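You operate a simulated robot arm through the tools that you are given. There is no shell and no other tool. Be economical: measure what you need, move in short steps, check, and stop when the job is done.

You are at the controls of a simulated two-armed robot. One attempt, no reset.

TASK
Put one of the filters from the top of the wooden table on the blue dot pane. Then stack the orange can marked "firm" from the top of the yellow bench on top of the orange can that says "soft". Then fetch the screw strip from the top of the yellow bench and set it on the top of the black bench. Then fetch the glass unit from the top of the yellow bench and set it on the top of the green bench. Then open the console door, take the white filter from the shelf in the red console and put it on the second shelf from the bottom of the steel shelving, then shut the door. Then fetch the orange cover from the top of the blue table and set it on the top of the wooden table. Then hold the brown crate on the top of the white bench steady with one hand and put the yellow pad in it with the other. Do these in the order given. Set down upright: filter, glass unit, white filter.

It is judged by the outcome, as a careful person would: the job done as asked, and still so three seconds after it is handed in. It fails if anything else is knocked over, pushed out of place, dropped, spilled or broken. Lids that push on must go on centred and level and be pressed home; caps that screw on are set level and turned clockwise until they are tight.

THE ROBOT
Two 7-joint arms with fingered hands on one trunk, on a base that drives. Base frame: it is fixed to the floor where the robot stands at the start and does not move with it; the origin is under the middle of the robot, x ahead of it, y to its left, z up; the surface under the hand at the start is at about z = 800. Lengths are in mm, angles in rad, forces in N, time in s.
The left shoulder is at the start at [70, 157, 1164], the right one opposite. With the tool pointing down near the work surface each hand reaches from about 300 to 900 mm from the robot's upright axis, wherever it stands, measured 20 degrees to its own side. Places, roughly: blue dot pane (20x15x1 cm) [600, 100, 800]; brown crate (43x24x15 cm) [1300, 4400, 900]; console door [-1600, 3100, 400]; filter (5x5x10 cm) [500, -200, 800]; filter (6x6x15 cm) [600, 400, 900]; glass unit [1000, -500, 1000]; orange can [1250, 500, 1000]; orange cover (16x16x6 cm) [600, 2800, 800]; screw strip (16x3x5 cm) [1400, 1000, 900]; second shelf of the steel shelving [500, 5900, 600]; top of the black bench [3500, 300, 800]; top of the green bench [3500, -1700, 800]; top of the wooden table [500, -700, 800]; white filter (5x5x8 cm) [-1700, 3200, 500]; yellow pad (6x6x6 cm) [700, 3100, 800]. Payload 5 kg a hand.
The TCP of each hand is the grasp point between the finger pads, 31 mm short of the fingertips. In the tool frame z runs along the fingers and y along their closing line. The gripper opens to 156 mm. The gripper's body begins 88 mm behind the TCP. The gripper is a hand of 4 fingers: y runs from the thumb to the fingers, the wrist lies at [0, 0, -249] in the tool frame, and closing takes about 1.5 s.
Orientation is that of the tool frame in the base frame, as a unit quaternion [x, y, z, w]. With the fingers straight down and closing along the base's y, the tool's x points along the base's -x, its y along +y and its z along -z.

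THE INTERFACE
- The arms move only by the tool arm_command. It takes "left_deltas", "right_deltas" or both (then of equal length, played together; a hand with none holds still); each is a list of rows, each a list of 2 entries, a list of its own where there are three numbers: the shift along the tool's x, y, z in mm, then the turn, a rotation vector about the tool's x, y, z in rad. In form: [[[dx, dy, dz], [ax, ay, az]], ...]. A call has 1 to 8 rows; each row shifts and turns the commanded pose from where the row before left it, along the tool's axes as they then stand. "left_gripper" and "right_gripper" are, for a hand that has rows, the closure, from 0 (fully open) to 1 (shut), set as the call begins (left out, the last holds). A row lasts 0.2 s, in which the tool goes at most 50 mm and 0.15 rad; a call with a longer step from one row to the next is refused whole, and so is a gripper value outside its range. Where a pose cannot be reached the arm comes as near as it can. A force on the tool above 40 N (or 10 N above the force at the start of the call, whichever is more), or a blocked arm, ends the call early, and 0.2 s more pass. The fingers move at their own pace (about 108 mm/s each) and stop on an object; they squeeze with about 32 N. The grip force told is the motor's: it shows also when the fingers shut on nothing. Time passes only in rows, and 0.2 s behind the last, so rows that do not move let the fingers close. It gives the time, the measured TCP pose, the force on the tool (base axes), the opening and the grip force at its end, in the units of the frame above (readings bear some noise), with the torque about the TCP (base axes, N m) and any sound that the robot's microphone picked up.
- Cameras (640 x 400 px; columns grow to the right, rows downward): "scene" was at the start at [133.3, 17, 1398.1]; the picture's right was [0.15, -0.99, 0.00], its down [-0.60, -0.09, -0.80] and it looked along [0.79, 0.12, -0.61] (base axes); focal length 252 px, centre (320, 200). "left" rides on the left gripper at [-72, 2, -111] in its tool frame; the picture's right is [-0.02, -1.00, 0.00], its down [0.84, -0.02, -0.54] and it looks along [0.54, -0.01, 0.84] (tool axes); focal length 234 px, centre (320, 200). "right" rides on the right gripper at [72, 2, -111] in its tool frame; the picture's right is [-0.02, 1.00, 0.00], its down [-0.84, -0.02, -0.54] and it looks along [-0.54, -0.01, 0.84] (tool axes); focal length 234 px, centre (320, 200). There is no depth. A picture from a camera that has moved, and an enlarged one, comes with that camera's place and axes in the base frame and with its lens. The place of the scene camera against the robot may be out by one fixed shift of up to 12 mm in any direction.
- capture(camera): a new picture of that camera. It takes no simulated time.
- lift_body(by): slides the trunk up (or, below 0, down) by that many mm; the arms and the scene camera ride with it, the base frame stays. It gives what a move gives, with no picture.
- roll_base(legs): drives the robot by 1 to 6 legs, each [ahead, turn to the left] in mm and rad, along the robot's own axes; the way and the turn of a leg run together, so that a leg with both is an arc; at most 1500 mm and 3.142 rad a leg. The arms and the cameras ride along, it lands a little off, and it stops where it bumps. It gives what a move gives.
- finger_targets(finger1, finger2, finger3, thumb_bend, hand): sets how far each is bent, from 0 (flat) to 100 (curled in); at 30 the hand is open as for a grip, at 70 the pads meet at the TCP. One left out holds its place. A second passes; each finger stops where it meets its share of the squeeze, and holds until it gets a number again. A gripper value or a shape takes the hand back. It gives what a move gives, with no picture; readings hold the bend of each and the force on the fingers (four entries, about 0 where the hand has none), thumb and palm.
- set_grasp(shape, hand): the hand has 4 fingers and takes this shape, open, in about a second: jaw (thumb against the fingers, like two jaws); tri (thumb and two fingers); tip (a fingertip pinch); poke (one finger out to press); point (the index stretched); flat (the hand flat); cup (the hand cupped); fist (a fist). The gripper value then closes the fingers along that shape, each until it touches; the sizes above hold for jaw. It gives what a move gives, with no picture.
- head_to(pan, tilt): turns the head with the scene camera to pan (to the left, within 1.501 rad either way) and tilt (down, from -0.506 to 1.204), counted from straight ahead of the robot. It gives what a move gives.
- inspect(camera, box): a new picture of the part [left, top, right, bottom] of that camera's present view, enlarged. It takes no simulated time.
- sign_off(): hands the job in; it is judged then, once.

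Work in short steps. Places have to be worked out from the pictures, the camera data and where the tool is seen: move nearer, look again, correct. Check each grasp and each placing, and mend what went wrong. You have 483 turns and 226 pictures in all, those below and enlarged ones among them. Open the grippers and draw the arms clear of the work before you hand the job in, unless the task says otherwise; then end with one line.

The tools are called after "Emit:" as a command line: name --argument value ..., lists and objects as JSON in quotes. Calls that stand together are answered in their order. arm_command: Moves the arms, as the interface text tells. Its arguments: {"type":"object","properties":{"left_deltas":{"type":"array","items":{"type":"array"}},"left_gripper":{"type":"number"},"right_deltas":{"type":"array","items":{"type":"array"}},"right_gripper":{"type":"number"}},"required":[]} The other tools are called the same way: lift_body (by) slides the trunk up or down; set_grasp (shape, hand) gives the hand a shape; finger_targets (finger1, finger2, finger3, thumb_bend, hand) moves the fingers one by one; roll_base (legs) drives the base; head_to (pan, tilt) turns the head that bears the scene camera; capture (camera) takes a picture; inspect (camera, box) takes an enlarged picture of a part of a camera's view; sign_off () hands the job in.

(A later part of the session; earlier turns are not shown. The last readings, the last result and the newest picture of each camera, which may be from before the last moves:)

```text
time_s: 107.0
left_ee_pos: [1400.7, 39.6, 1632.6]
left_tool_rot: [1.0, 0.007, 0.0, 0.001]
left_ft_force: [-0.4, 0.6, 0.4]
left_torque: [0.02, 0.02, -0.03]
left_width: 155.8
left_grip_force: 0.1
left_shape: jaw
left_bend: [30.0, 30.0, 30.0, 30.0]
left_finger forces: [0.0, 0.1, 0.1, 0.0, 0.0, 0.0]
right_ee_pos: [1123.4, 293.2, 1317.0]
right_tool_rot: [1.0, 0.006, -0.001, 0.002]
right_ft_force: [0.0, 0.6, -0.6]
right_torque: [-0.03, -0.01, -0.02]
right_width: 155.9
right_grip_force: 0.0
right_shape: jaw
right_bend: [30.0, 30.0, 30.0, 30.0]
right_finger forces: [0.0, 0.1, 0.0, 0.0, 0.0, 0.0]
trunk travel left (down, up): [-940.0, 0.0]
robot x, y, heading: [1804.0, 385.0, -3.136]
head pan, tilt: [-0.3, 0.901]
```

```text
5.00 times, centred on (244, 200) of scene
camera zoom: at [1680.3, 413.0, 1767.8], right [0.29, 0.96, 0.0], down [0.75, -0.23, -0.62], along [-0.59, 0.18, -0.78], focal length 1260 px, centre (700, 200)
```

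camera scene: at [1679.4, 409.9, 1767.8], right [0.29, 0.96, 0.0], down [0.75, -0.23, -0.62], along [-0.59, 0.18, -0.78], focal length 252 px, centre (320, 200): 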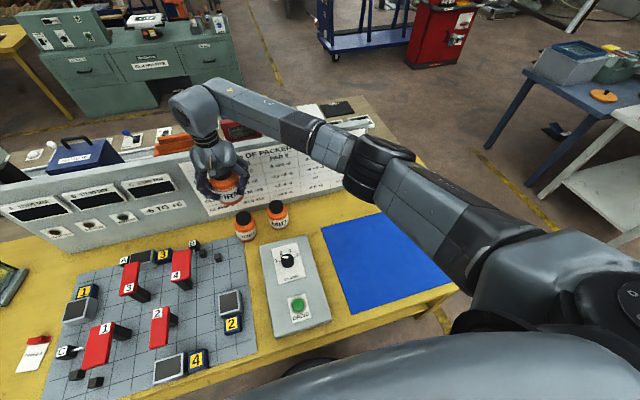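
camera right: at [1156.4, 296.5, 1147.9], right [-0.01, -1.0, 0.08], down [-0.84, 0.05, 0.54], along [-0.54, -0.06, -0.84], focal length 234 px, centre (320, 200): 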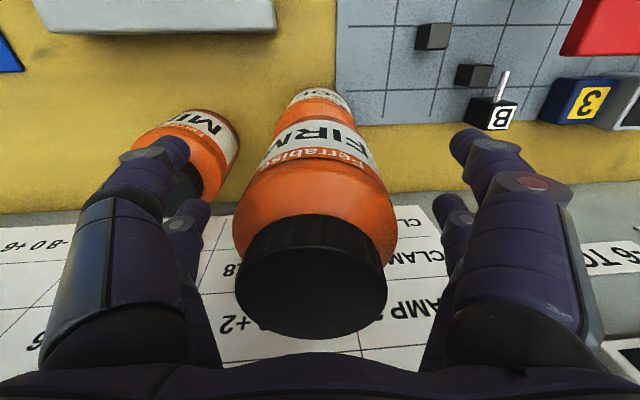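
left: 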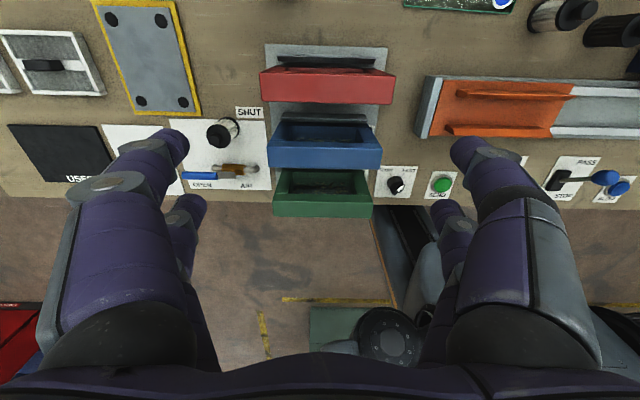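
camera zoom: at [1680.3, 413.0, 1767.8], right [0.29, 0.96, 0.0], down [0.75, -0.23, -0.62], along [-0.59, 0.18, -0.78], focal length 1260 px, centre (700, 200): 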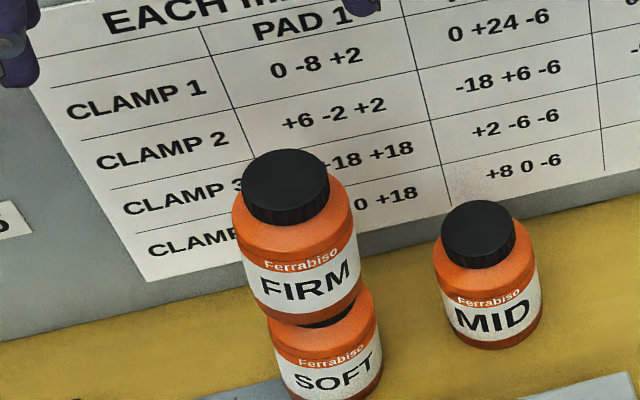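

The stack is sound. Now the screw strip near [1353,1058]: I retract the right hand and shift the base about 400 mm along +y.

Emit:
arm_command --right_deltas '[[[40, -25, -10], [0, 0, 0]], [[40, -25, -10], [0, 0, 0]], [[40, -25, -10], [0, 0, 0]], [[40, -25, -10], [0, 0, 0]], [[40, -25, -10], [0, 0, 0]], [[40, -25, -10], [0, 0, 0]]]'

Emit:
roll_base --legs '[[-60, 0], [0, -1.571], [430, 0], [0, 1.571]]'

Emit:
head_to --pan -0.4 --tilt 0.95

Emit:
capture --camera "scene"

Emit:
capture --camera "right"

```text
time_s: 108.4
left_ee_pos: [1402.5, 40.7, 1632.1]
left_tool_rot: [1.0, 0.008, -0.001, 0.0]
left_ft_force: [0.3, 0.3, 0.6]
left_torque: [-0.04, 0.03, 0.0]
left_width: 155.7
left_grip_force: 0.0
left_shape: jaw
left_bend: [30.0, 30.0, 30.0, 30.0]
left_finger forces: [0.0, 0.0, 0.0, 0.1, 0.1, 0.0]
right_ee_pos: [1365.4, 448.7, 1379.5]
right_tool_rot: [1.0, 0.006, -0.001, 0.0]
right_ft_force: [-0.1, 0.5, 0.2]
right_torque: [-0.05, 0.04, -0.03]
right_width: 155.9
right_grip_force: 0.1
right_shape: jaw
right_bend: [30.0, 30.0, 30.0, 30.0]
right_finger forces: [0.1, 0.0, 0.1, 0.0, 0.0, 0.1]
trunk travel left (down, up): [-940.0, 0.0]
robot x, y, heading: [1802.8, 387.1, -3.139]
head pan, tilt: [-0.3, 0.901]
```

```text
time_s: 119.2
left_ee_pos: [1453.5, 461.6, 1630.9]
left_tool_rot: [1.0, 0.004, 0.001, 0.0]
left_ft_force: [0.3, 0.0, -0.3]
left_torque: [-0.02, -0.01, -0.01]
left_width: 155.6
left_grip_force: 0.1
left_shape: jaw
left_bend: [30.0, 30.0, 30.0, 30.0]
left_finger forces: [0.0, 0.0, 0.0, 0.0, 0.0, 0.0]
right_ee_pos: [1419.3, 870.9, 1378.0]
right_tool_rot: [1.0, 0.003, 0.0, 0.0]
right_ft_force: [1.0, 0.9, 0.5]
right_torque: [0.01, 0.0, 0.02]
right_width: 156.0
right_grip_force: 0.0
right_shape: jaw
right_bend: [30.0, 30.0, 30.0, 30.0]
right_finger forces: [0.1, 0.0, 0.1, 0.0, 0.0, 0.0]
trunk travel left (down, up): [-940.0, 0.0]
robot x, y, heading: [1863.3, 808.2, 3.142]
head pan, tilt: [-0.3, 0.901]
```

```text
time_s: 119.8
left_ee_pos: [1453.3, 461.8, 1631.2]
left_tool_rot: [1.0, 0.004, -0.001, 0.0]
left_ft_force: [-0.9, 0.0, -0.1]
left_torque: [0.02, -0.02, 0.0]
left_width: 156.0
left_grip_force: 0.1
left_shape: jaw
left_bend: [30.0, 30.0, 30.0, 30.0]
left_finger forces: [0.0, 0.0, 0.0, 0.0, 0.0, 0.0]
right_ee_pos: [1419.2, 868.8, 1380.4]
right_tool_rot: [1.0, 0.002, 0.001, -0.001]
right_ft_force: [0.6, 0.3, -0.9]
right_torque: [0.0, 0.01, 0.01]
right_width: 155.8
right_grip_force: 0.1
right_shape: jaw
right_bend: [30.0, 30.0, 30.0, 30.0]
right_finger forces: [0.0, 0.0, 0.1, 0.0, 0.0, 0.0]
trunk travel left (down, up): [-940.0, 0.0]
robot x, y, heading: [1857.4, 805.1, 3.139]
head pan, tilt: [-0.4, 0.949]
```

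```text
172 pictures are left
camera scene: at [1740.9, 839.0, 1764.2], right [0.39, 0.92, 0.0], down [0.75, -0.32, -0.58], along [-0.54, 0.23, -0.81], focal length 252 px, centre (320, 200)
```

scene: 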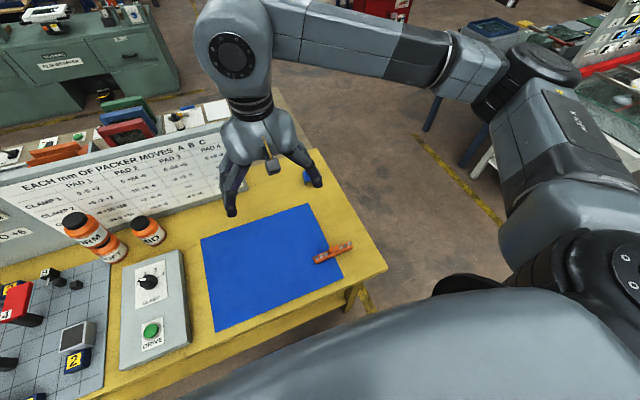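

```text
171 pictures are left
camera right: at [1490.8, 869.9, 1490.4], right [-0.02, -1.0, 0.0], down [-0.84, 0.02, 0.55], along [-0.55, 0.01, -0.84], focal length 234 px, centre (320, 200)
```

right: 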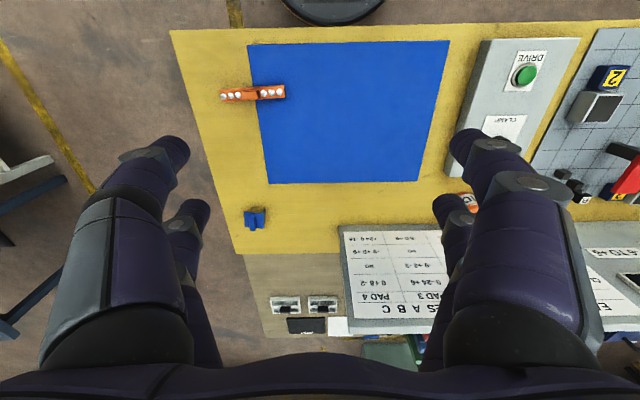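

The strip is centred at about [1403,1031], its long axis 0.12 rad off the y axis. I move above it, then rotate the hand ~1.45 rad so it closes across the strip.

Emit:
arm_command --right_deltas '[[[-3, -27, 38], [0, 0, 0]], [[-3, -27, 38], [0, 0, 0]], [[-3, -27, 38], [0, 0, 0]], [[-3, -27, 38], [0, 0, 0]], [[-2, -27, 38], [0, 0, 0]], [[-2, -27, 38], [0, 0, 0]]]'

Emit:
arm_command --right_deltas '[[[0, 0, 0], [0, 0, 0.145]], [[0, 0, 0], [0, 0, 0.145]], [[0, 0, 0], [0, 0, 0.145]], [[0, 0, 0], [0, 0, 0.145]], [[0, 0, 0], [0, 0, 0.145]], [[0, 0, 0], [0, 0, 0.145]], [[0, 0, 0], [0, 0, 0.145]], [[0, 0, 0], [0, 0, 0.145]]]'

Emit:
arm_command --right_deltas '[[[0, 0, 0], [0, 0, 0.145]], [[0, 0, 0], [0, 0, 0.145]], [[0, 0, 0], [0, 0, 0]]]'

Emit:
capture --camera "right"

Emit:
capture --camera "scene"

```text
time_s: 121.2
left_ee_pos: [1454.6, 463.4, 1631.3]
left_tool_rot: [1.0, 0.003, 0.0, 0.001]
left_ft_force: [0.7, 0.0, -0.4]
left_torque: [-0.01, -0.01, -0.01]
left_width: 156.0
left_grip_force: 0.0
left_shape: jaw
left_bend: [30.0, 30.0, 30.0, 30.0]
left_finger forces: [0.0, 0.1, 0.0, 0.0, 0.1, 0.0]
right_ee_pos: [1399.7, 1032.9, 1150.4]
right_tool_rot: [1.0, 0.002, -0.001, 0.001]
right_ft_force: [0.8, 0.2, -0.4]
right_torque: [-0.05, 0.01, -0.01]
right_width: 155.7
right_grip_force: 0.0
right_shape: jaw
right_bend: [30.0, 30.0, 30.0, 30.0]
right_finger forces: [0.1, 0.1, 0.1, 0.0, 0.0, 0.0]
trunk travel left (down, up): [-940.0, 0.0]
robot x, y, heading: [1861.6, 807.0, 3.137]
head pan, tilt: [-0.4, 0.949]
```

```text
time_s: 123.0
left_ee_pos: [1454.7, 460.4, 1630.4]
left_tool_rot: [1.0, 0.002, -0.001, 0.0]
left_ft_force: [0.1, 1.0, 0.9]
left_torque: [-0.01, 0.01, -0.01]
left_width: 155.8
left_grip_force: 0.0
left_shape: jaw
left_bend: [30.0, 30.0, 30.0, 30.0]
left_finger forces: [0.1, 0.0, 0.1, 0.0, 0.0, 0.0]
right_ee_pos: [1403.6, 1034.8, 1145.2]
right_tool_rot: [0.838, -0.546, -0.001, 0.002]
right_ft_force: [0.1, -0.5, -0.2]
right_torque: [-0.01, 0.02, 0.01]
right_width: 155.9
right_grip_force: 0.1
right_shape: jaw
right_bend: [30.0, 30.0, 30.0, 30.0]
right_finger forces: [0.0, 0.0, 0.0, 0.1, 0.0, 0.0]
right hand out of reach, approached as far as the arm can: row 8
trunk travel left (down, up): [-940.0, 0.0]
robot x, y, heading: [1860.3, 806.9, 3.137]
head pan, tilt: [-0.4, 0.949]
```

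```text
time_s: 123.8
left_ee_pos: [1453.6, 462.6, 1632.1]
left_tool_rot: [1.0, 0.003, 0.001, -0.001]
left_ft_force: [-0.1, 0.3, -0.3]
left_torque: [-0.03, -0.02, -0.01]
left_width: 155.8
left_grip_force: 0.1
left_shape: jaw
left_bend: [30.0, 30.0, 30.0, 30.0]
left_finger forces: [0.0, 0.0, 0.0, 0.0, 0.1, 0.0]
right_ee_pos: [1403.0, 1061.8, 1115.8]
right_tool_rot: [0.753, -0.658, 0.002, 0.006]
right_ft_force: [-0.6, 0.1, 0.7]
right_torque: [0.01, -0.04, 0.0]
right_width: 156.1
right_grip_force: 0.0
right_shape: jaw
right_bend: [30.0, 30.0, 30.0, 30.0]
right_finger forces: [0.1, 0.0, 0.0, 0.0, 0.0, 0.0]
right hand out of reach, approached as far as the arm can: row 1, 2
trunk travel left (down, up): [-940.0, 0.0]
robot x, y, heading: [1861.8, 808.1, 3.135]
head pan, tilt: [-0.4, 0.949]
```

```text
170 pictures are left
camera right: at [1411.1, 994.0, 1227.8], right [-0.99, -0.11, 0.01], down [-0.09, 0.84, 0.53], along [-0.06, 0.53, -0.85], focal length 234 px, centre (320, 200)
```

right: 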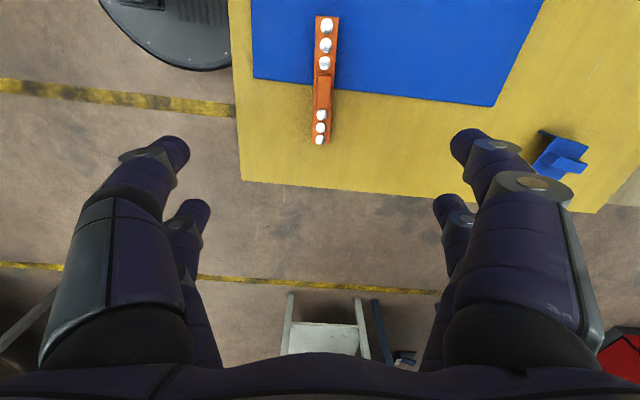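

```text
169 pictures are left
camera scene: at [1740.3, 839.5, 1764.1], right [0.39, 0.92, 0.0], down [0.75, -0.32, -0.58], along [-0.54, 0.23, -0.81], focal length 252 px, centre (320, 200)
```

scene: 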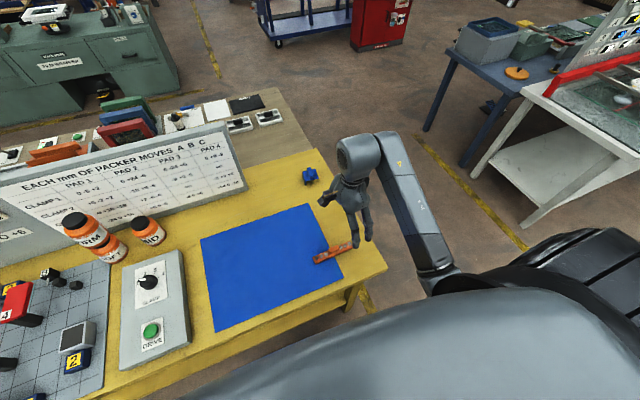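

Orientation is fine but the arm is at its limit with the trunk this high. I raise the hand and lower the trunk by 280 mm.

Emit:
arm_command --right_deltas '[[[0, 0, -40], [0, 0, 0]], [[0, 0, -40], [0, 0, 0]], [[0, 0, -40], [0, 0, 0]], [[0, 0, -40], [0, 0, 0]], [[0, 0, -40], [0, 0, 0]], [[0, 0, 0], [0, 0, 0]]]'

Emit:
lift_body --by -280

Emit:
capture --camera "right"

```text
time_s: 125.2
left_ee_pos: [1453.6, 460.8, 1631.4]
left_tool_rot: [1.0, 0.003, 0.0, 0.0]
left_ft_force: [0.3, -0.6, 0.0]
left_torque: [0.02, 0.01, 0.0]
left_width: 155.9
left_grip_force: 0.1
left_shape: jaw
left_bend: [30.0, 30.0, 30.0, 30.0]
left_finger forces: [0.2, 0.0, 0.1, 0.0, 0.0, 0.0]
right_ee_pos: [1410.6, 1098.4, 1124.9]
right_tool_rot: [0.751, -0.661, -0.002, 0.003]
right_ft_force: [-0.4, -0.7, 0.0]
right_torque: [-0.04, -0.01, -0.02]
right_width: 156.0
right_grip_force: 0.2
right_shape: jaw
right_bend: [30.0, 30.0, 30.0, 30.0]
right_finger forces: [0.0, 0.0, 0.0, 0.1, 0.1, 0.1]
right hand out of reach, approached as far as the arm can: row 1, 2, 3, 4, 5
trunk travel left (down, up): [-940.0, 0.0]
robot x, y, heading: [1862.6, 808.4, 3.137]
head pan, tilt: [-0.4, 0.949]
```

```text
time_s: 127.5
left_ee_pos: [1453.5, 458.7, 1377.8]
left_tool_rot: [1.0, 0.003, -0.001, -0.001]
left_ft_force: [0.0, -0.4, -0.4]
left_torque: [0.04, -0.01, -0.02]
left_width: 155.7
left_grip_force: 0.0
left_shape: jaw
left_bend: [30.0, 30.0, 30.0, 30.0]
left_finger forces: [0.2, 0.1, 0.0, 0.0, 0.0, 0.1]
right_ee_pos: [1406.8, 1099.9, 880.1]
right_tool_rot: [0.751, -0.66, -0.008, 0.008]
right_ft_force: [0.1, 0.3, 9.7]
right_torque: [0.07, -0.95, 0.03]
right_width: 156.0
right_grip_force: 0.1
right_shape: jaw
right_bend: [30.0, 30.0, 27.0, 29.0]
right_finger forces: [0.0, 0.0, 3.8, 0.1, 6.7, 0.0]
trunk travel left (down, up): [-687.0, 253.0]
robot x, y, heading: [1860.3, 807.7, 3.147]
head pan, tilt: [-0.4, 0.949]
stopped: the force on the tool passed its limit at 60 N (the readings are from after the stop); the commanded pose is now the measured one
```

```text
168 pictures are left
camera right: at [1416.5, 1028.8, 990.9], right [-0.99, -0.1, 0.02], down [-0.08, 0.83, 0.55], along [-0.07, 0.54, -0.84], focal length 234 px, centre (320, 200)
```

right: 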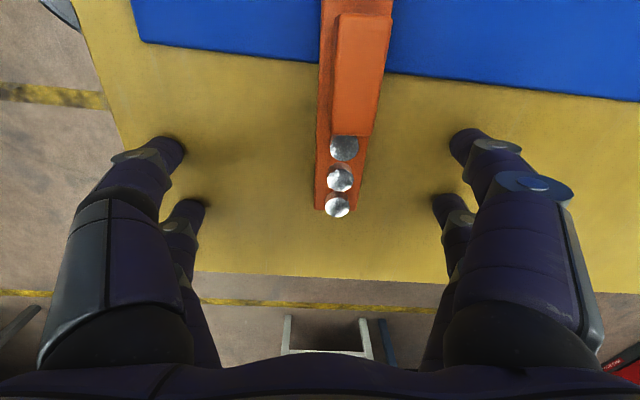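

That lowering was my slip: the hand hadn't been able to rise, and the fingertips touched the bench top (so bench z≈850). Nothing was moved; the strip lies between the fingers. I rise 14 mm, shift 65 mm along the strip and square up.

Emit:
arm_command --right_deltas '[[[0, 0, -14], [0, 0, 0]], [[16, 4, 0], [0, 0, 0.02]], [[16, 4, 0], [0, 0, 0.02]], [[16, 3, 0], [0, 0, 0.02]], [[16, 3, 0], [0, 0, 0.018]], [[0, 0, 0], [0, 0, 0]]]'

Emit:
capture --camera "right"

Emit:
capture --camera "scene"

```text
time_s: 128.2
left_ee_pos: [1455.2, 460.9, 1378.6]
left_tool_rot: [1.0, 0.003, -0.001, -0.001]
left_ft_force: [-0.4, -0.1, 0.0]
left_torque: [-0.01, 0.01, -0.01]
left_width: 155.9
left_grip_force: 0.0
left_shape: jaw
left_bend: [30.0, 30.0, 30.0, 30.0]
left_finger forces: [0.0, 0.0, 0.0, 0.2, 0.1, 0.1]
right_ee_pos: [1405.6, 1089.6, 878.8]
right_tool_rot: [0.745, -0.667, -0.014, 0.009]
right_ft_force: [2.1, 6.5, 18.5]
right_torque: [0.24, -1.9, 0.66]
right_width: 155.9
right_grip_force: 0.0
right_shape: jaw
right_bend: [30.0, 30.0, 24.0, 26.0]
right_finger forces: [0.1, 0.0, 6.1, 0.0, 12.6, 0.0]
right hand out of reach, approached as far as the arm can: row 1, 2, 3
trunk travel left (down, up): [-687.0, 253.0]
robot x, y, heading: [1863.2, 802.3, 3.137]
head pan, tilt: [-0.4, 0.949]
stopped in row 3 (right hand): the force on the tool passed its limit at 46 N (the readings are from after the stop); the commanded pose is now the measured one
```

```text
167 pictures are left
camera right: at [1414.2, 1018.8, 989.3], right [-1.0, -0.09, 0.03], down [-0.05, 0.83, 0.55], along [-0.07, 0.55, -0.83], focal length 234 px, centre (320, 200)
```

right: 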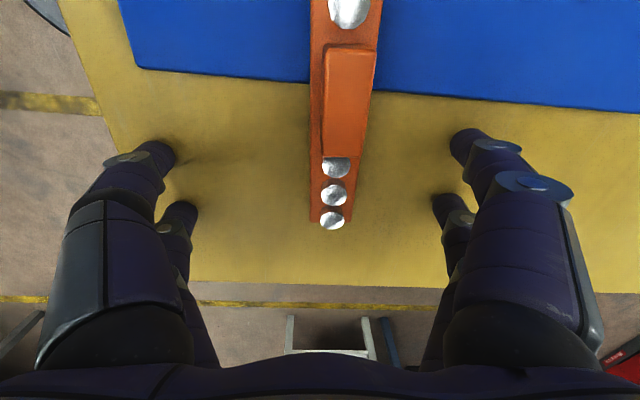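

```text
166 pictures are left
camera scene: at [1742.5, 838.2, 1511.8], right [0.39, 0.92, 0.0], down [0.75, -0.32, -0.58], along [-0.54, 0.23, -0.81], focal length 252 px, centre (320, 200)
```

scene: 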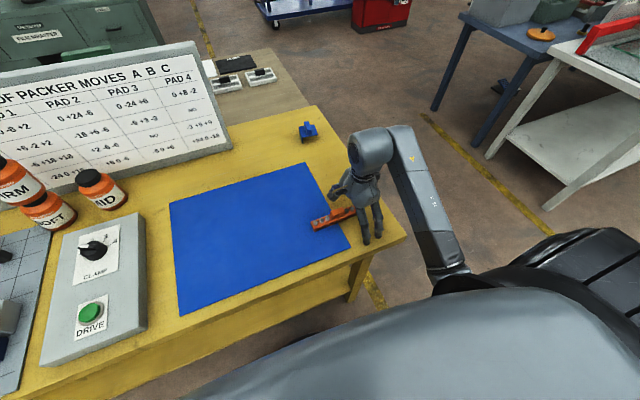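

The wrist is at its limit. I raise with the trunk, unwind the wrist, and will instead approach from the bench's end facing -y, where the default hand closes across the strip.

Emit:
lift_body --by 120

Emit:
arm_command --right_deltas '[[[0, 0, 0], [0, 0, -0.148]], [[0, 0, 0], [0, 0, -0.148]], [[0, 0, 0], [0, 0, -0.148]], [[0, 0, 0], [0, 0, -0.148]], [[0, 0, 0], [0, 0, -0.148]], [[0, 0, 0], [0, 0, -0.148]], [[0, 0, 0], [0, 0, -0.148]], [[0, 0, 0], [0, 0, -0.148]]]'

Emit:
arm_command --right_deltas '[[[0, 0, -30], [0, 0, -0.148]], [[0, 0, -30], [0, 0, -0.132]], [[0, 0, -40], [0, 0, 0]], [[0, 20, -40], [0, 0, 0]], [[0, 20, -40], [0, 0, 0]], [[0, 20, -40], [0, 0, 0]], [[0, 20, -40], [0, 0, 0]]]'

Emit:
capture --camera "right"

```text
time_s: 129.7
left_ee_pos: [1454.1, 461.4, 1499.0]
left_tool_rot: [1.0, 0.003, 0.0, 0.0]
left_ft_force: [0.0, -0.5, -0.2]
left_torque: [0.0, -0.03, 0.01]
left_width: 155.8
left_grip_force: 0.1
left_shape: jaw
left_bend: [30.0, 30.0, 30.0, 30.0]
left_finger forces: [0.0, 0.1, 0.0, 0.0, 0.0, 0.1]
right_ee_pos: [1403.9, 1089.7, 996.5]
right_tool_rot: [0.745, -0.667, -0.012, 0.01]
right_ft_force: [-0.8, 0.0, 0.9]
right_torque: [-0.01, 0.02, 0.01]
right_width: 156.0
right_grip_force: 0.1
right_shape: jaw
right_bend: [30.0, 30.0, 30.0, 30.0]
right_finger forces: [0.0, 0.0, 0.0, 0.0, 0.1, 0.1]
trunk travel left (down, up): [-807.0, 133.0]
robot x, y, heading: [1856.9, 805.2, 3.137]
head pan, tilt: [-0.4, 0.949]
```

```text
time_s: 131.5
left_ee_pos: [1452.3, 461.5, 1498.7]
left_tool_rot: [1.0, 0.003, 0.0, 0.0]
left_ft_force: [-0.5, 0.1, -0.6]
left_torque: [0.01, 0.0, -0.02]
left_width: 156.0
left_grip_force: 0.0
left_shape: jaw
left_bend: [30.0, 30.0, 30.0, 30.0]
left_finger forces: [0.0, 0.1, 0.1, 0.0, 0.1, 0.0]
right_ee_pos: [1404.2, 1088.9, 996.3]
right_tool_rot: [0.99, -0.137, -0.015, 0.002]
right_ft_force: [1.2, 0.4, -0.1]
right_torque: [-0.02, 0.01, 0.01]
right_width: 156.0
right_grip_force: 0.1
right_shape: jaw
right_bend: [30.0, 30.0, 30.0, 30.0]
right_finger forces: [0.0, 0.1, 0.1, 0.1, 0.0, 0.0]
trunk travel left (down, up): [-807.0, 133.0]
robot x, y, heading: [1863.8, 802.8, 3.139]
head pan, tilt: [-0.4, 0.949]
```

```text
time_s: 133.1
left_ee_pos: [1453.1, 461.2, 1497.3]
left_tool_rot: [1.0, 0.003, 0.0, 0.0]
left_ft_force: [-0.2, 0.2, -0.4]
left_torque: [0.01, 0.03, 0.02]
left_width: 156.1
left_grip_force: 0.1
left_shape: jaw
left_bend: [30.0, 30.0, 30.0, 30.0]
left_finger forces: [0.0, 0.0, 0.0, 0.0, 0.0, 0.1]
right_ee_pos: [1410.6, 1006.1, 1254.9]
right_tool_rot: [1.0, 0.001, -0.014, -0.002]
right_ft_force: [-0.2, 0.0, 0.1]
right_torque: [0.02, 0.01, -0.01]
right_width: 156.3
right_grip_force: 0.1
right_shape: jaw
right_bend: [30.0, 30.0, 30.0, 30.0]
right_finger forces: [0.0, 0.1, 0.1, 0.1, 0.0, 0.0]
trunk travel left (down, up): [-807.0, 133.0]
robot x, y, heading: [1862.9, 808.5, 3.141]
head pan, tilt: [-0.4, 0.949]
```

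```text
165 pictures are left
camera right: at [1485.5, 1005.1, 1363.5], right [-0.02, -1.0, 0.0], down [-0.82, 0.02, 0.57], along [-0.57, 0.01, -0.82], focal length 234 px, centre (320, 200)
```

right: 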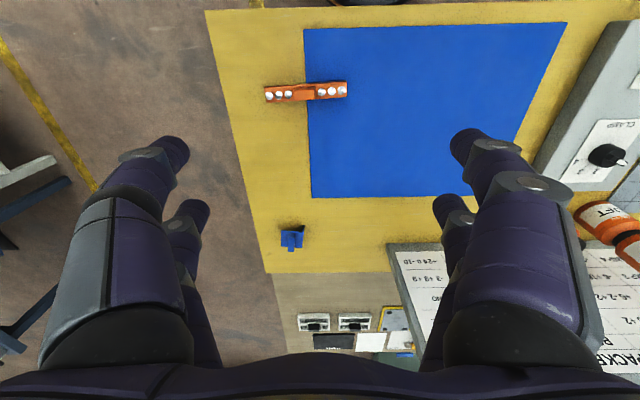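

Now I drive round to the bench's +y end and face -y.

Emit:
roll_base --legs '[[0, -1.571], [740, 0], [0, 1.571], [270, 0], [0, 1.571]]'

Emit:
arm_command --right_deltas '[[[0, 0, 0], [-0.004, 0.028, 0]], [[0, 0, 0], [0, 0, 0]]]'

Emit:
capture --camera "right"

Emit:
capture --camera "scene"

```text
time_s: 150.1
left_ee_pos: [1934.6, 1139.2, 1498.9]
left_tool_rot: [0.703, 0.711, 0.0, 0.0]
left_ft_force: [-0.4, 0.1, -0.9]
left_torque: [-0.01, 0.02, -0.01]
left_width: 156.2
left_grip_force: 0.1
left_shape: jaw
left_bend: [30.0, 30.0, 30.0, 30.0]
left_finger forces: [0.0, 0.0, 0.0, 0.1, 0.0, 0.1]
right_ee_pos: [1388.7, 1094.5, 1253.3]
right_tool_rot: [0.705, 0.709, -0.011, 0.01]
right_ft_force: [0.2, -0.3, -0.3]
right_torque: [0.04, -0.01, -0.01]
right_width: 156.1
right_grip_force: 0.1
right_shape: jaw
right_bend: [30.0, 30.0, 30.0, 30.0]
right_finger forces: [0.0, 0.1, 0.1, 0.1, 0.0, 0.1]
trunk travel left (down, up): [-807.0, 133.0]
robot x, y, heading: [1587.5, 1544.0, -1.565]
head pan, tilt: [-0.4, 0.949]
```

```text
time_s: 150.7
left_ee_pos: [1934.7, 1140.4, 1499.3]
left_tool_rot: [0.703, 0.711, 0.0, 0.001]
left_ft_force: [-0.2, 0.4, 0.7]
left_torque: [-0.01, 0.03, 0.01]
left_width: 155.8
left_grip_force: 0.0
left_shape: jaw
left_bend: [30.0, 30.0, 30.0, 30.0]
left_finger forces: [0.0, 0.1, 0.0, 0.0, 0.0, 0.0]
right_ee_pos: [1389.5, 1095.3, 1254.4]
right_tool_rot: [0.705, 0.71, 0.001, 0.002]
right_ft_force: [0.3, 0.3, -0.5]
right_torque: [0.05, -0.01, 0.03]
right_width: 156.0
right_grip_force: 0.1
right_shape: jaw
right_bend: [30.0, 30.0, 30.0, 30.0]
right_finger forces: [0.0, 0.0, 0.0, 0.1, 0.0, 0.0]
trunk travel left (down, up): [-807.0, 133.0]
robot x, y, heading: [1588.2, 1547.6, -1.565]
head pan, tilt: [-0.4, 0.949]
```

```text
164 pictures are left
camera right: at [1389.5, 1168.3, 1365.4], right [1.0, -0.02, 0.0], down [-0.02, -0.84, 0.55], along [-0.01, -0.55, -0.84], focal length 234 px, centre (320, 200)
```

right: 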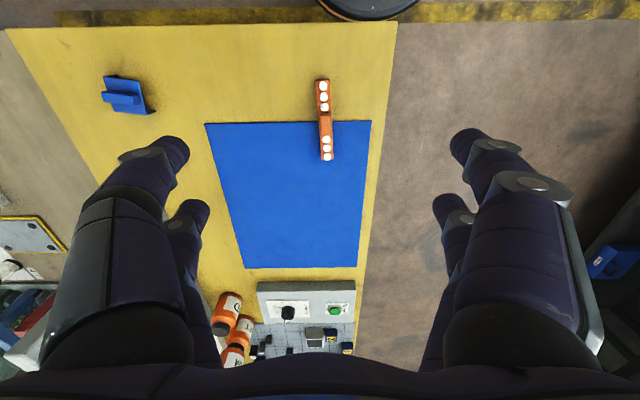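

```text
163 pictures are left
camera scene: at [1557.1, 1431.7, 1631.6], right [-0.92, 0.39, 0.0], down [0.32, 0.75, -0.58], along [-0.23, -0.54, -0.81], focal length 252 px, centre (320, 200)
```

scene: 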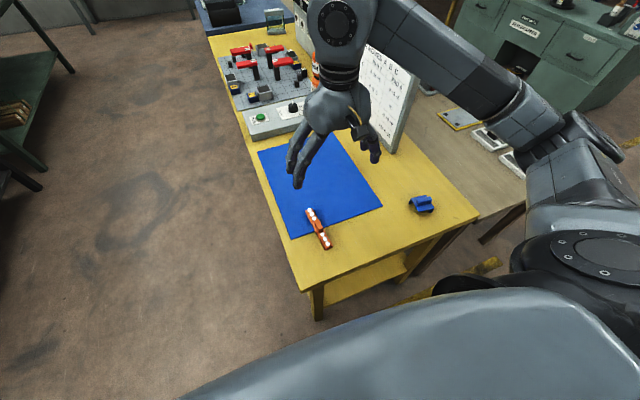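

From here the default hand straddles the strip. I move above [1401,1037] and descend to z≈960.

Emit:
arm_command --right_deltas '[[[-9, 2, 42], [0, 0, -0.044]], [[-9, 2, 42], [0, 0, 0]], [[-9, 2, 42], [0, 0, 0]], [[-9, 2, 42], [0, 0, 0]], [[-8, 1, 42], [0, 0, 0]], [[-7, 1, 42], [0, 0, 0]], [[-7, 1, 42], [0, 0, 0]], [[0, 0, 0], [0, 0, 0]]]'

Emit:
capture --camera "right"

```text
time_s: 152.5
left_ee_pos: [1934.8, 1139.7, 1498.7]
left_tool_rot: [0.703, 0.711, 0.0, 0.0]
left_ft_force: [0.5, 0.6, -1.1]
left_torque: [0.0, 0.0, -0.02]
left_width: 155.9
left_grip_force: 0.0
left_shape: jaw
left_bend: [30.0, 30.0, 30.0, 30.0]
left_finger forces: [0.0, 0.1, 0.0, 0.0, 0.0, 0.0]
right_ee_pos: [1404.7, 1034.8, 958.7]
right_tool_rot: [0.688, 0.725, 0.0, 0.001]
right_ft_force: [0.5, 0.8, 0.5]
right_torque: [-0.01, 0.01, -0.03]
right_width: 155.8
right_grip_force: 0.1
right_shape: jaw
right_bend: [30.0, 30.0, 30.0, 30.0]
right_finger forces: [0.0, 0.0, 0.0, 0.1, 0.0, 0.1]
trunk travel left (down, up): [-807.0, 133.0]
robot x, y, heading: [1587.8, 1543.9, -1.57]
head pan, tilt: [-0.4, 0.949]
```

```text
162 pictures are left
camera right: at [1401.8, 1108.3, 1070.3], right [1.0, 0.03, 0.0], down [0.02, -0.84, 0.55], along [0.02, -0.55, -0.84], focal length 234 px, centre (320, 200)
```

right: 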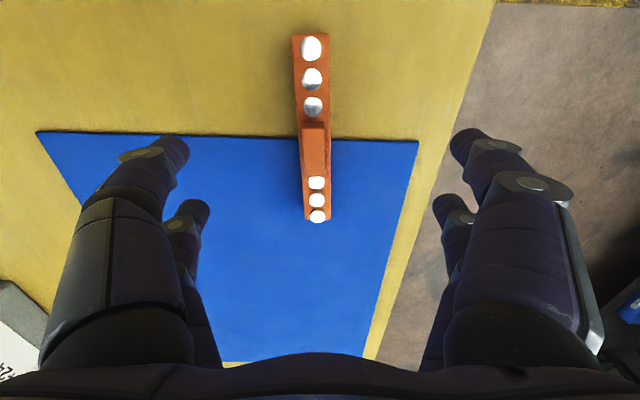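

Block centre at [1401,1042]. I correct by a few mm and go down to z≈888, with fingertips just above the mat.

Emit:
arm_command --right_deltas '[[[7, -3.5, 25], [0, 0, 0]], [[0, 0, 25], [0, 0, 0]], [[0, 0, 14], [0, 0, 0]], [[0, 0, 7], [0, 0, 0]], [[0, 0, 0], [0, 0, 0]]]'

Emit:
capture --camera "right"

```text
time_s: 153.7
left_ee_pos: [1934.2, 1139.5, 1498.7]
left_tool_rot: [0.703, 0.711, 0.0, 0.0]
left_ft_force: [-0.1, -1.0, -0.7]
left_torque: [0.01, -0.01, 0.01]
left_width: 156.2
left_grip_force: 0.0
left_shape: jaw
left_bend: [30.0, 30.0, 30.0, 30.0]
left_finger forces: [0.0, 0.0, 0.0, 0.0, 0.0, 0.0]
right_ee_pos: [1400.1, 1043.0, 889.1]
right_tool_rot: [0.689, 0.725, 0.0, 0.002]
right_ft_force: [0.2, 0.3, -0.3]
right_torque: [0.01, 0.02, -0.03]
right_width: 155.8
right_grip_force: 0.0
right_shape: jaw
right_bend: [30.0, 30.0, 30.0, 30.0]
right_finger forces: [0.1, 0.0, 0.0, 0.0, 0.0, 0.0]
trunk travel left (down, up): [-807.0, 133.0]
robot x, y, heading: [1590.0, 1544.7, -1.572]
head pan, tilt: [-0.4, 0.949]
```

```text
161 pictures are left
camera right: at [1397.4, 1115.9, 1000.7], right [1.0, 0.03, 0.0], down [0.02, -0.84, 0.55], along [0.02, -0.55, -0.84], focal length 234 px, centre (320, 200)
```

right: 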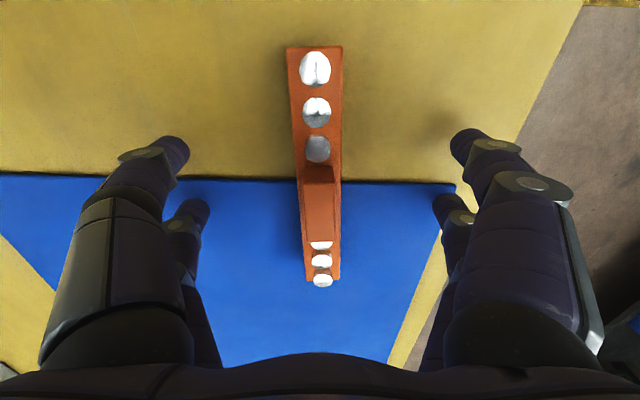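

The strip is centred between the fingers. I close.

Emit:
arm_command --right_deltas '[[[0, 0, 0], [0, 0, 0]], [[0, 0, 0], [0, 0, 0]], [[0, 0, 0], [0, 0, 0]], [[0, 0, 0], [0, 0, 0]], [[0, 0, 0], [0, 0, 0]], [[0, 0, 0], [0, 0, 0]], [[0, 0, 0], [0, 0, 0]], [[0, 0, 0], [0, 0, 0]]]' --right_gripper 1.0

Emit:
arm_command --right_deltas '[[[0, 0, -15], [0, 0, 0]], [[0, 0, -40], [0, 0, 0]], [[0, 0, -45], [0, 0, 0]], [[0, 0, 0], [0, 0, 0]]]'

Emit:
capture --camera "right"

Emit:
capture --camera "scene"

```text
time_s: 155.5
left_ee_pos: [1936.4, 1139.8, 1498.9]
left_tool_rot: [0.703, 0.711, 0.0, 0.0]
left_ft_force: [-0.6, 0.3, -0.5]
left_torque: [0.0, -0.01, 0.0]
left_width: 156.0
left_grip_force: 0.0
left_shape: jaw
left_bend: [30.0, 30.0, 30.0, 30.0]
left_finger forces: [0.0, 0.0, 0.0, 0.0, 0.1, 0.0]
right_ee_pos: [1401.3, 1043.3, 890.2]
right_tool_rot: [0.689, 0.725, 0.001, 0.002]
right_ft_force: [0.5, 0.5, 0.2]
right_torque: [0.0, -0.01, -0.03]
right_width: 21.8
right_grip_force: 31.6
right_shape: jaw
right_bend: [73.0, 73.0, 73.0, 70.0]
right_finger forces: [28.8, 28.8, 28.5, 0.0, 29.2, 0.1]
trunk travel left (down, up): [-807.0, 133.0]
robot x, y, heading: [1589.4, 1546.8, -1.568]
head pan, tilt: [-0.4, 0.949]
```

```text
time_s: 156.5
left_ee_pos: [1934.1, 1139.5, 1498.5]
left_tool_rot: [0.704, 0.711, 0.001, -0.001]
left_ft_force: [-0.1, 0.6, 0.7]
left_torque: [0.02, 0.02, 0.01]
left_width: 155.6
left_grip_force: 0.1
left_shape: jaw
left_bend: [30.0, 30.0, 30.0, 30.0]
left_finger forces: [0.0, 0.0, 0.0, 0.0, 0.0, 0.0]
right_ee_pos: [1400.3, 1043.5, 989.9]
right_tool_rot: [0.688, 0.726, 0.001, 0.003]
right_ft_force: [1.1, 0.1, -0.8]
right_torque: [0.01, 0.02, 0.0]
right_width: 21.9
right_grip_force: 32.5
right_shape: jaw
right_bend: [73.0, 73.0, 73.0, 70.0]
right_finger forces: [28.8, 28.8, 28.5, 0.1, 29.1, 0.0]
trunk travel left (down, up): [-807.0, 133.0]
robot x, y, heading: [1585.6, 1544.5, -1.575]
head pan, tilt: [-0.4, 0.949]
```

```text
160 pictures are left
camera right: at [1397.3, 1117.0, 1101.7], right [1.0, 0.03, 0.0], down [0.02, -0.84, 0.55], along [0.02, -0.55, -0.84], focal length 234 px, centre (320, 200)
```

right: 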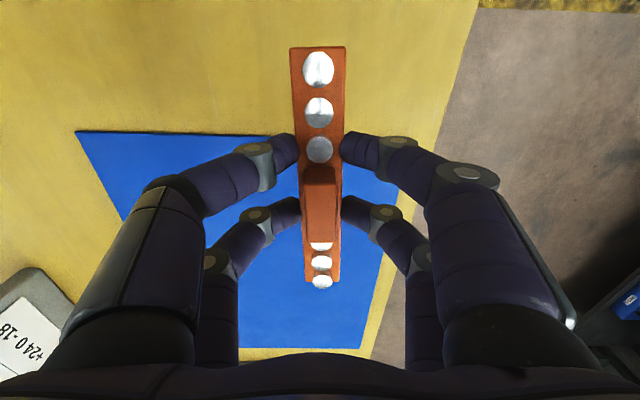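

```text
159 pictures are left
camera scene: at [1557.3, 1431.4, 1631.6], right [-0.92, 0.39, 0.0], down [0.32, 0.75, -0.58], along [-0.23, -0.54, -0.81], focal length 252 px, centre (320, 200)
```

scene: 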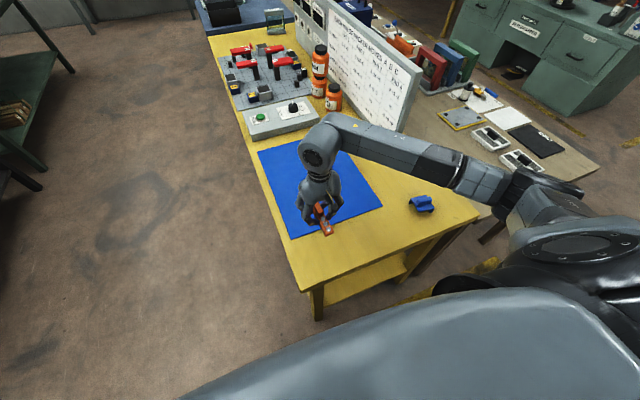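

The strip is held firmly. I raise it, then drive to the black bench, stopping short to look.

Emit:
arm_command --right_deltas '[[[0, 0, -45], [0, 0, 0]], [[0, 0, -45], [0, 0, 0]], [[0, 0, -45], [0, 0, 0]], [[0, 0, -45], [0, 0, 0]], [[0, 0, -45], [0, 0, 0]], [[0, 0, 0], [0, 0, 0]]]'

Emit:
roll_base --legs '[[0, 1.08], [1150, 0], [0, 0.491]]'

Emit:
head_to --pan 0 --tilt 0.6

Emit:
capture --camera "scene"

```text
time_s: 157.9
left_ee_pos: [1934.2, 1140.1, 1498.5]
left_tool_rot: [0.704, 0.71, -0.001, 0.0]
left_ft_force: [-0.8, -0.4, 0.3]
left_torque: [0.01, 0.01, 0.0]
left_width: 155.8
left_grip_force: 0.0
left_shape: jaw
left_bend: [30.0, 30.0, 30.0, 30.0]
left_finger forces: [0.0, 0.0, 0.0, 0.1, 0.0, 0.1]
right_ee_pos: [1401.3, 1045.1, 1215.6]
right_tool_rot: [0.689, 0.725, 0.001, 0.002]
right_ft_force: [1.5, 0.5, -0.2]
right_torque: [-0.02, 0.01, 0.02]
right_width: 21.6
right_grip_force: 31.8
right_shape: jaw
right_bend: [73.0, 73.0, 73.0, 70.0]
right_finger forces: [28.8, 28.8, 28.5, 0.0, 29.2, 0.0]
trunk travel left (down, up): [-807.0, 133.0]
robot x, y, heading: [1584.1, 1548.6, -1.572]
head pan, tilt: [-0.4, 0.949]
```

```text
time_s: 167.9
left_ee_pos: [3028.5, 1330.1, 1498.4]
left_tool_rot: [0.002, 1.0, 0.0, 0.0]
left_ft_force: [0.7, 0.1, 0.1]
left_torque: [0.0, -0.01, 0.02]
left_width: 156.0
left_grip_force: 0.0
left_shape: jaw
left_bend: [30.0, 30.0, 30.0, 30.0]
left_finger forces: [0.0, 0.0, 0.1, 0.1, 0.1, 0.1]
right_ee_pos: [3116.3, 794.3, 1214.9]
right_tool_rot: [-0.018, 1.0, 0.001, 0.0]
right_ft_force: [0.7, -0.9, -0.7]
right_torque: [0.03, 0.04, 0.0]
right_width: 21.8
right_grip_force: 32.1
right_shape: jaw
right_bend: [73.0, 73.0, 73.0, 70.0]
right_finger forces: [28.9, 28.7, 28.5, 0.0, 29.1, 0.0]
trunk travel left (down, up): [-807.0, 133.0]
robot x, y, heading: [2615.8, 991.2, -0.016]
head pan, tilt: [-0.4, 0.949]
```

```text
time_s: 168.8
left_ee_pos: [3028.4, 1331.9, 1498.9]
left_tool_rot: [0.002, 1.0, 0.0, 0.001]
left_ft_force: [-0.3, 0.3, 0.5]
left_torque: [0.01, -0.01, -0.03]
left_width: 155.6
left_grip_force: 0.0
left_shape: jaw
left_bend: [30.0, 30.0, 30.0, 30.0]
left_finger forces: [0.1, 0.0, 0.0, 0.0, 0.0, 0.1]
right_ee_pos: [3115.6, 796.0, 1215.5]
right_tool_rot: [-0.018, 1.0, 0.001, 0.0]
right_ft_force: [0.7, 0.2, -0.1]
right_torque: [0.0, -0.02, 0.01]
right_width: 21.6
right_grip_force: 32.7
right_shape: jaw
right_bend: [73.0, 73.0, 73.0, 70.0]
right_finger forces: [28.8, 28.8, 28.5, 0.1, 29.1, 0.0]
trunk travel left (down, up): [-807.0, 133.0]
robot x, y, heading: [2615.8, 991.0, -0.012]
head pan, tilt: [0.0, 0.6]
```

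```text
158 pictures are left
camera scene: at [2753.2, 992.3, 1660.0], right [-0.01, -1.0, 0.0], down [-0.57, 0.01, -0.82], along [0.82, -0.01, -0.57], focal length 252 px, centre (320, 200)
```

scene: 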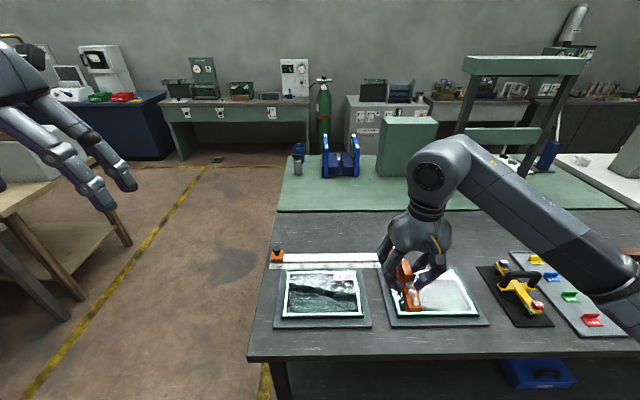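

Behind the glass frames the black bench has a free band (x≈3520–3830). I drive 225 mm closer and look again.

Emit:
roll_base --legs '[[225, 0.01]]'

Emit:
head_to --pan -0.1 --tilt 0.75

Emit:
capture --camera "scene"

Emit:
capture --camera "right"

```text
time_s: 170.5
left_ee_pos: [3246.3, 1332.9, 1499.5]
left_tool_rot: [-0.004, 1.0, 0.0, 0.001]
left_ft_force: [-0.8, -0.3, 0.5]
left_torque: [-0.02, -0.03, 0.04]
left_width: 156.2
left_grip_force: 0.0
left_shape: jaw
left_bend: [30.0, 30.0, 30.0, 30.0]
left_finger forces: [0.0, 0.1, 0.1, 0.0, 0.0, 0.0]
right_ee_pos: [3342.0, 799.1, 1216.7]
right_tool_rot: [-0.024, 1.0, 0.001, 0.002]
right_ft_force: [-0.9, -0.6, -0.8]
right_torque: [0.0, -0.06, 0.01]
right_width: 21.7
right_grip_force: 32.0
right_shape: jaw
right_bend: [73.0, 73.0, 73.0, 70.0]
right_finger forces: [28.7, 28.9, 28.5, 0.1, 29.1, 0.1]
trunk travel left (down, up): [-807.0, 133.0]
robot x, y, heading: [2845.2, 987.1, -0.001]
head pan, tilt: [0.0, 0.6]
```

```text
time_s: 171.2
left_ee_pos: [3250.7, 1334.0, 1498.4]
left_tool_rot: [-0.004, 1.0, 0.0, 0.0]
left_ft_force: [-0.7, 0.3, -0.5]
left_torque: [0.03, 0.01, 0.02]
left_width: 155.9
left_grip_force: 0.1
left_shape: jaw
left_bend: [30.0, 30.0, 30.0, 30.0]
left_finger forces: [0.0, 0.1, 0.0, 0.1, 0.0, 0.0]
right_ee_pos: [3343.9, 799.8, 1214.9]
right_tool_rot: [-0.025, 1.0, 0.002, 0.0]
right_ft_force: [0.1, -0.7, -0.2]
right_torque: [0.01, 0.01, -0.02]
right_width: 21.6
right_grip_force: 31.8
right_shape: jaw
right_bend: [73.0, 73.0, 73.0, 70.0]
right_finger forces: [28.8, 28.8, 28.5, 0.0, 29.1, 0.0]
trunk travel left (down, up): [-807.0, 133.0]
robot x, y, heading: [2844.2, 986.8, -0.005]
head pan, tilt: [-0.099, 0.75]
```

```text
157 pictures are left
camera scene: at [2974.0, 983.7, 1647.2], right [-0.1, -0.99, 0.0], down [-0.68, 0.07, -0.73], along [0.73, -0.07, -0.68], focal length 252 px, centre (320, 200)
```

scene: 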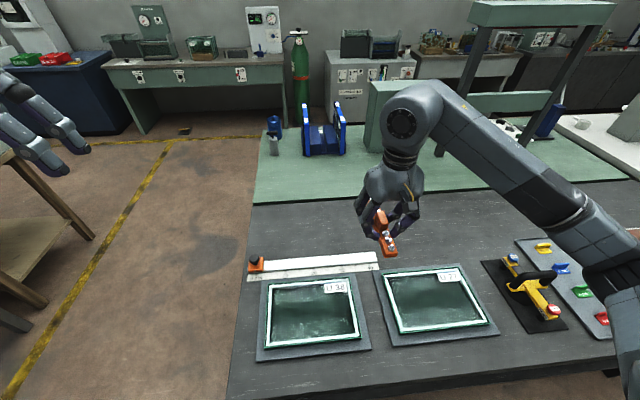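

```text
156 pictures are left
camera right: at [3271.4, 798.6, 1326.4], right [-0.03, 1.0, 0.0], down [0.84, 0.02, 0.55], along [0.55, 0.02, -0.84], focal length 234 px, centre (320, 200)
```

right: 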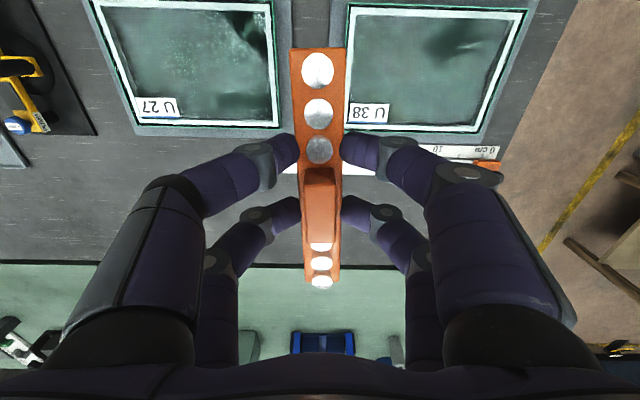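

The free band behind the frames is clear; I target [3640,740] for the strip and move above it.

Emit:
arm_command --right_deltas '[[[-41.8, -10.7, 0], [0, 0, 0]], [[-41.8, -10.7, 0], [0, 0, 0]], [[-41.8, -10.7, 0], [0, 0, 0]], [[-41.8, -10.7, 0], [0, 0, 0]], [[-41.8, -10.7, 0], [0, 0, 0]], [[-41.8, -10.7, 0], [0, 0, 0]], [[-41.8, -10.7, 0], [0, 0, 0]], [[0, 0, 0], [0, 0, 0]]]'

Emit:
arm_command --right_deltas '[[[0, 0, 45], [0, 0, 0]], [[0, 0, 45], [0, 0, 0]], [[0, 0, 45], [0, 0, 0]], [[0, 0, 45], [0, 0, 0]], [[0, 0, 45], [0, 0, 0]], [[0, 0, 20], [0, 0, 0]], [[0, 0, 0], [0, 0, 0]]]'

Emit:
capture --camera "right"

Emit:
capture --camera "scene"

```text
time_s: 173.0
left_ee_pos: [3249.0, 1333.4, 1498.3]
left_tool_rot: [-0.004, 1.0, 0.0, 0.0]
left_ft_force: [-0.8, -0.1, 0.3]
left_torque: [0.03, 0.02, -0.02]
left_width: 155.9
left_grip_force: 0.1
left_shape: jaw
left_bend: [30.0, 30.0, 30.0, 30.0]
left_finger forces: [0.1, 0.1, 0.1, 0.0, 0.0, 0.0]
right_ee_pos: [3641.9, 740.3, 1218.3]
right_tool_rot: [-0.025, 1.0, 0.001, 0.001]
right_ft_force: [-0.4, 0.8, 0.3]
right_torque: [0.0, -0.01, 0.01]
right_width: 21.5
right_grip_force: 31.8
right_shape: jaw
right_bend: [73.0, 73.0, 73.0, 70.0]
right_finger forces: [28.8, 28.8, 28.5, 0.0, 29.1, 0.1]
trunk travel left (down, up): [-807.0, 133.0]
robot x, y, heading: [2844.0, 987.6, -0.005]
head pan, tilt: [-0.099, 0.75]
```

```text
time_s: 174.6
left_ee_pos: [3250.1, 1334.2, 1499.6]
left_tool_rot: [-0.004, 1.0, 0.0, 0.0]
left_ft_force: [-0.1, 0.0, -0.6]
left_torque: [0.02, -0.01, 0.02]
left_width: 156.0
left_grip_force: 0.1
left_shape: jaw
left_bend: [30.0, 30.0, 30.0, 30.0]
left_finger forces: [0.0, 0.1, 0.1, 0.0, 0.0, 0.0]
right_ee_pos: [3641.0, 739.5, 971.7]
right_tool_rot: [-0.026, 1.0, 0.003, 0.001]
right_ft_force: [0.1, 0.2, -0.2]
right_torque: [-0.03, -0.03, 0.03]
right_width: 21.5
right_grip_force: 32.3
right_shape: jaw
right_bend: [73.0, 73.0, 73.0, 70.0]
right_finger forces: [28.8, 28.9, 28.5, 0.1, 29.2, 0.1]
trunk travel left (down, up): [-807.0, 133.0]
robot x, y, heading: [2840.6, 988.5, 0.005]
head pan, tilt: [-0.099, 0.75]
```

```text
155 pictures are left
camera right: at [3568.3, 738.5, 1081.9], right [-0.03, 1.0, 0.0], down [0.84, 0.02, 0.55], along [0.55, 0.02, -0.84], focal length 234 px, centre (320, 200)
```

right: 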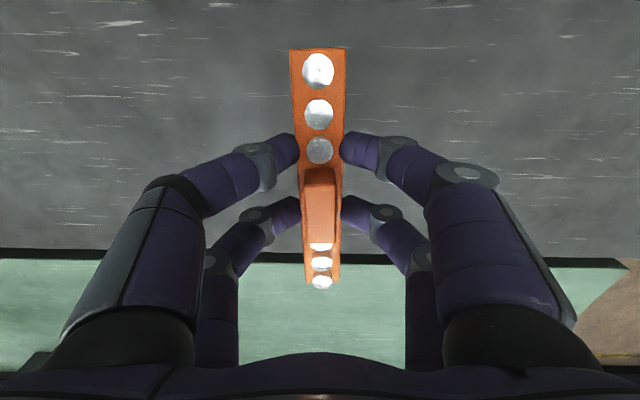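

```text
154 pictures are left
camera scene: at [2973.5, 983.7, 1647.2], right [-0.1, -0.99, 0.0], down [-0.68, 0.07, -0.73], along [0.73, -0.07, -0.68], focal length 252 px, centre (320, 200)
```

scene: 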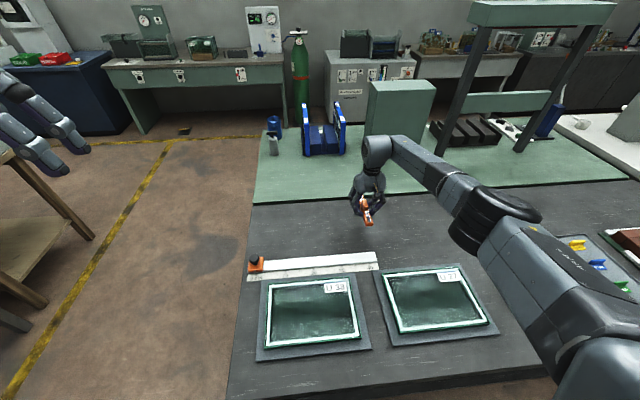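

The spot is clear. I lower, slowing near the expected surface.

Emit:
arm_command --right_deltas '[[[0, 0, 30], [0, 0, 0]], [[0, 0, 25], [0, 0, 0]], [[0, 0, 8], [0, 0, 0]], [[0, 0, 5], [0, 0, 0]], [[0, 0, 5], [0, 0, 0]], [[0, 0, 0], [0, 0, 0]]]'

```text
time_s: 176.0
left_ee_pos: [3249.8, 1334.1, 1498.6]
left_tool_rot: [-0.004, 1.0, 0.0, 0.0]
left_ft_force: [-1.0, -0.2, 0.1]
left_torque: [-0.02, -0.03, -0.03]
left_width: 156.0
left_grip_force: 0.0
left_shape: jaw
left_bend: [30.0, 30.0, 30.0, 30.0]
left_finger forces: [0.0, 0.0, 0.0, 0.0, 0.1, 0.0]
right_ee_pos: [3639.8, 740.0, 897.2]
right_tool_rot: [-0.024, 1.0, 0.001, 0.001]
right_ft_force: [0.3, 0.5, -0.2]
right_torque: [0.0, 0.02, 0.0]
right_width: 21.6
right_grip_force: 31.9
right_shape: jaw
right_bend: [73.0, 73.0, 73.0, 70.0]
right_finger forces: [28.8, 28.8, 28.5, 0.0, 29.1, 0.0]
trunk travel left (down, up): [-807.0, 133.0]
robot x, y, heading: [2848.0, 990.5, -0.0]
head pan, tilt: [-0.099, 0.75]
```

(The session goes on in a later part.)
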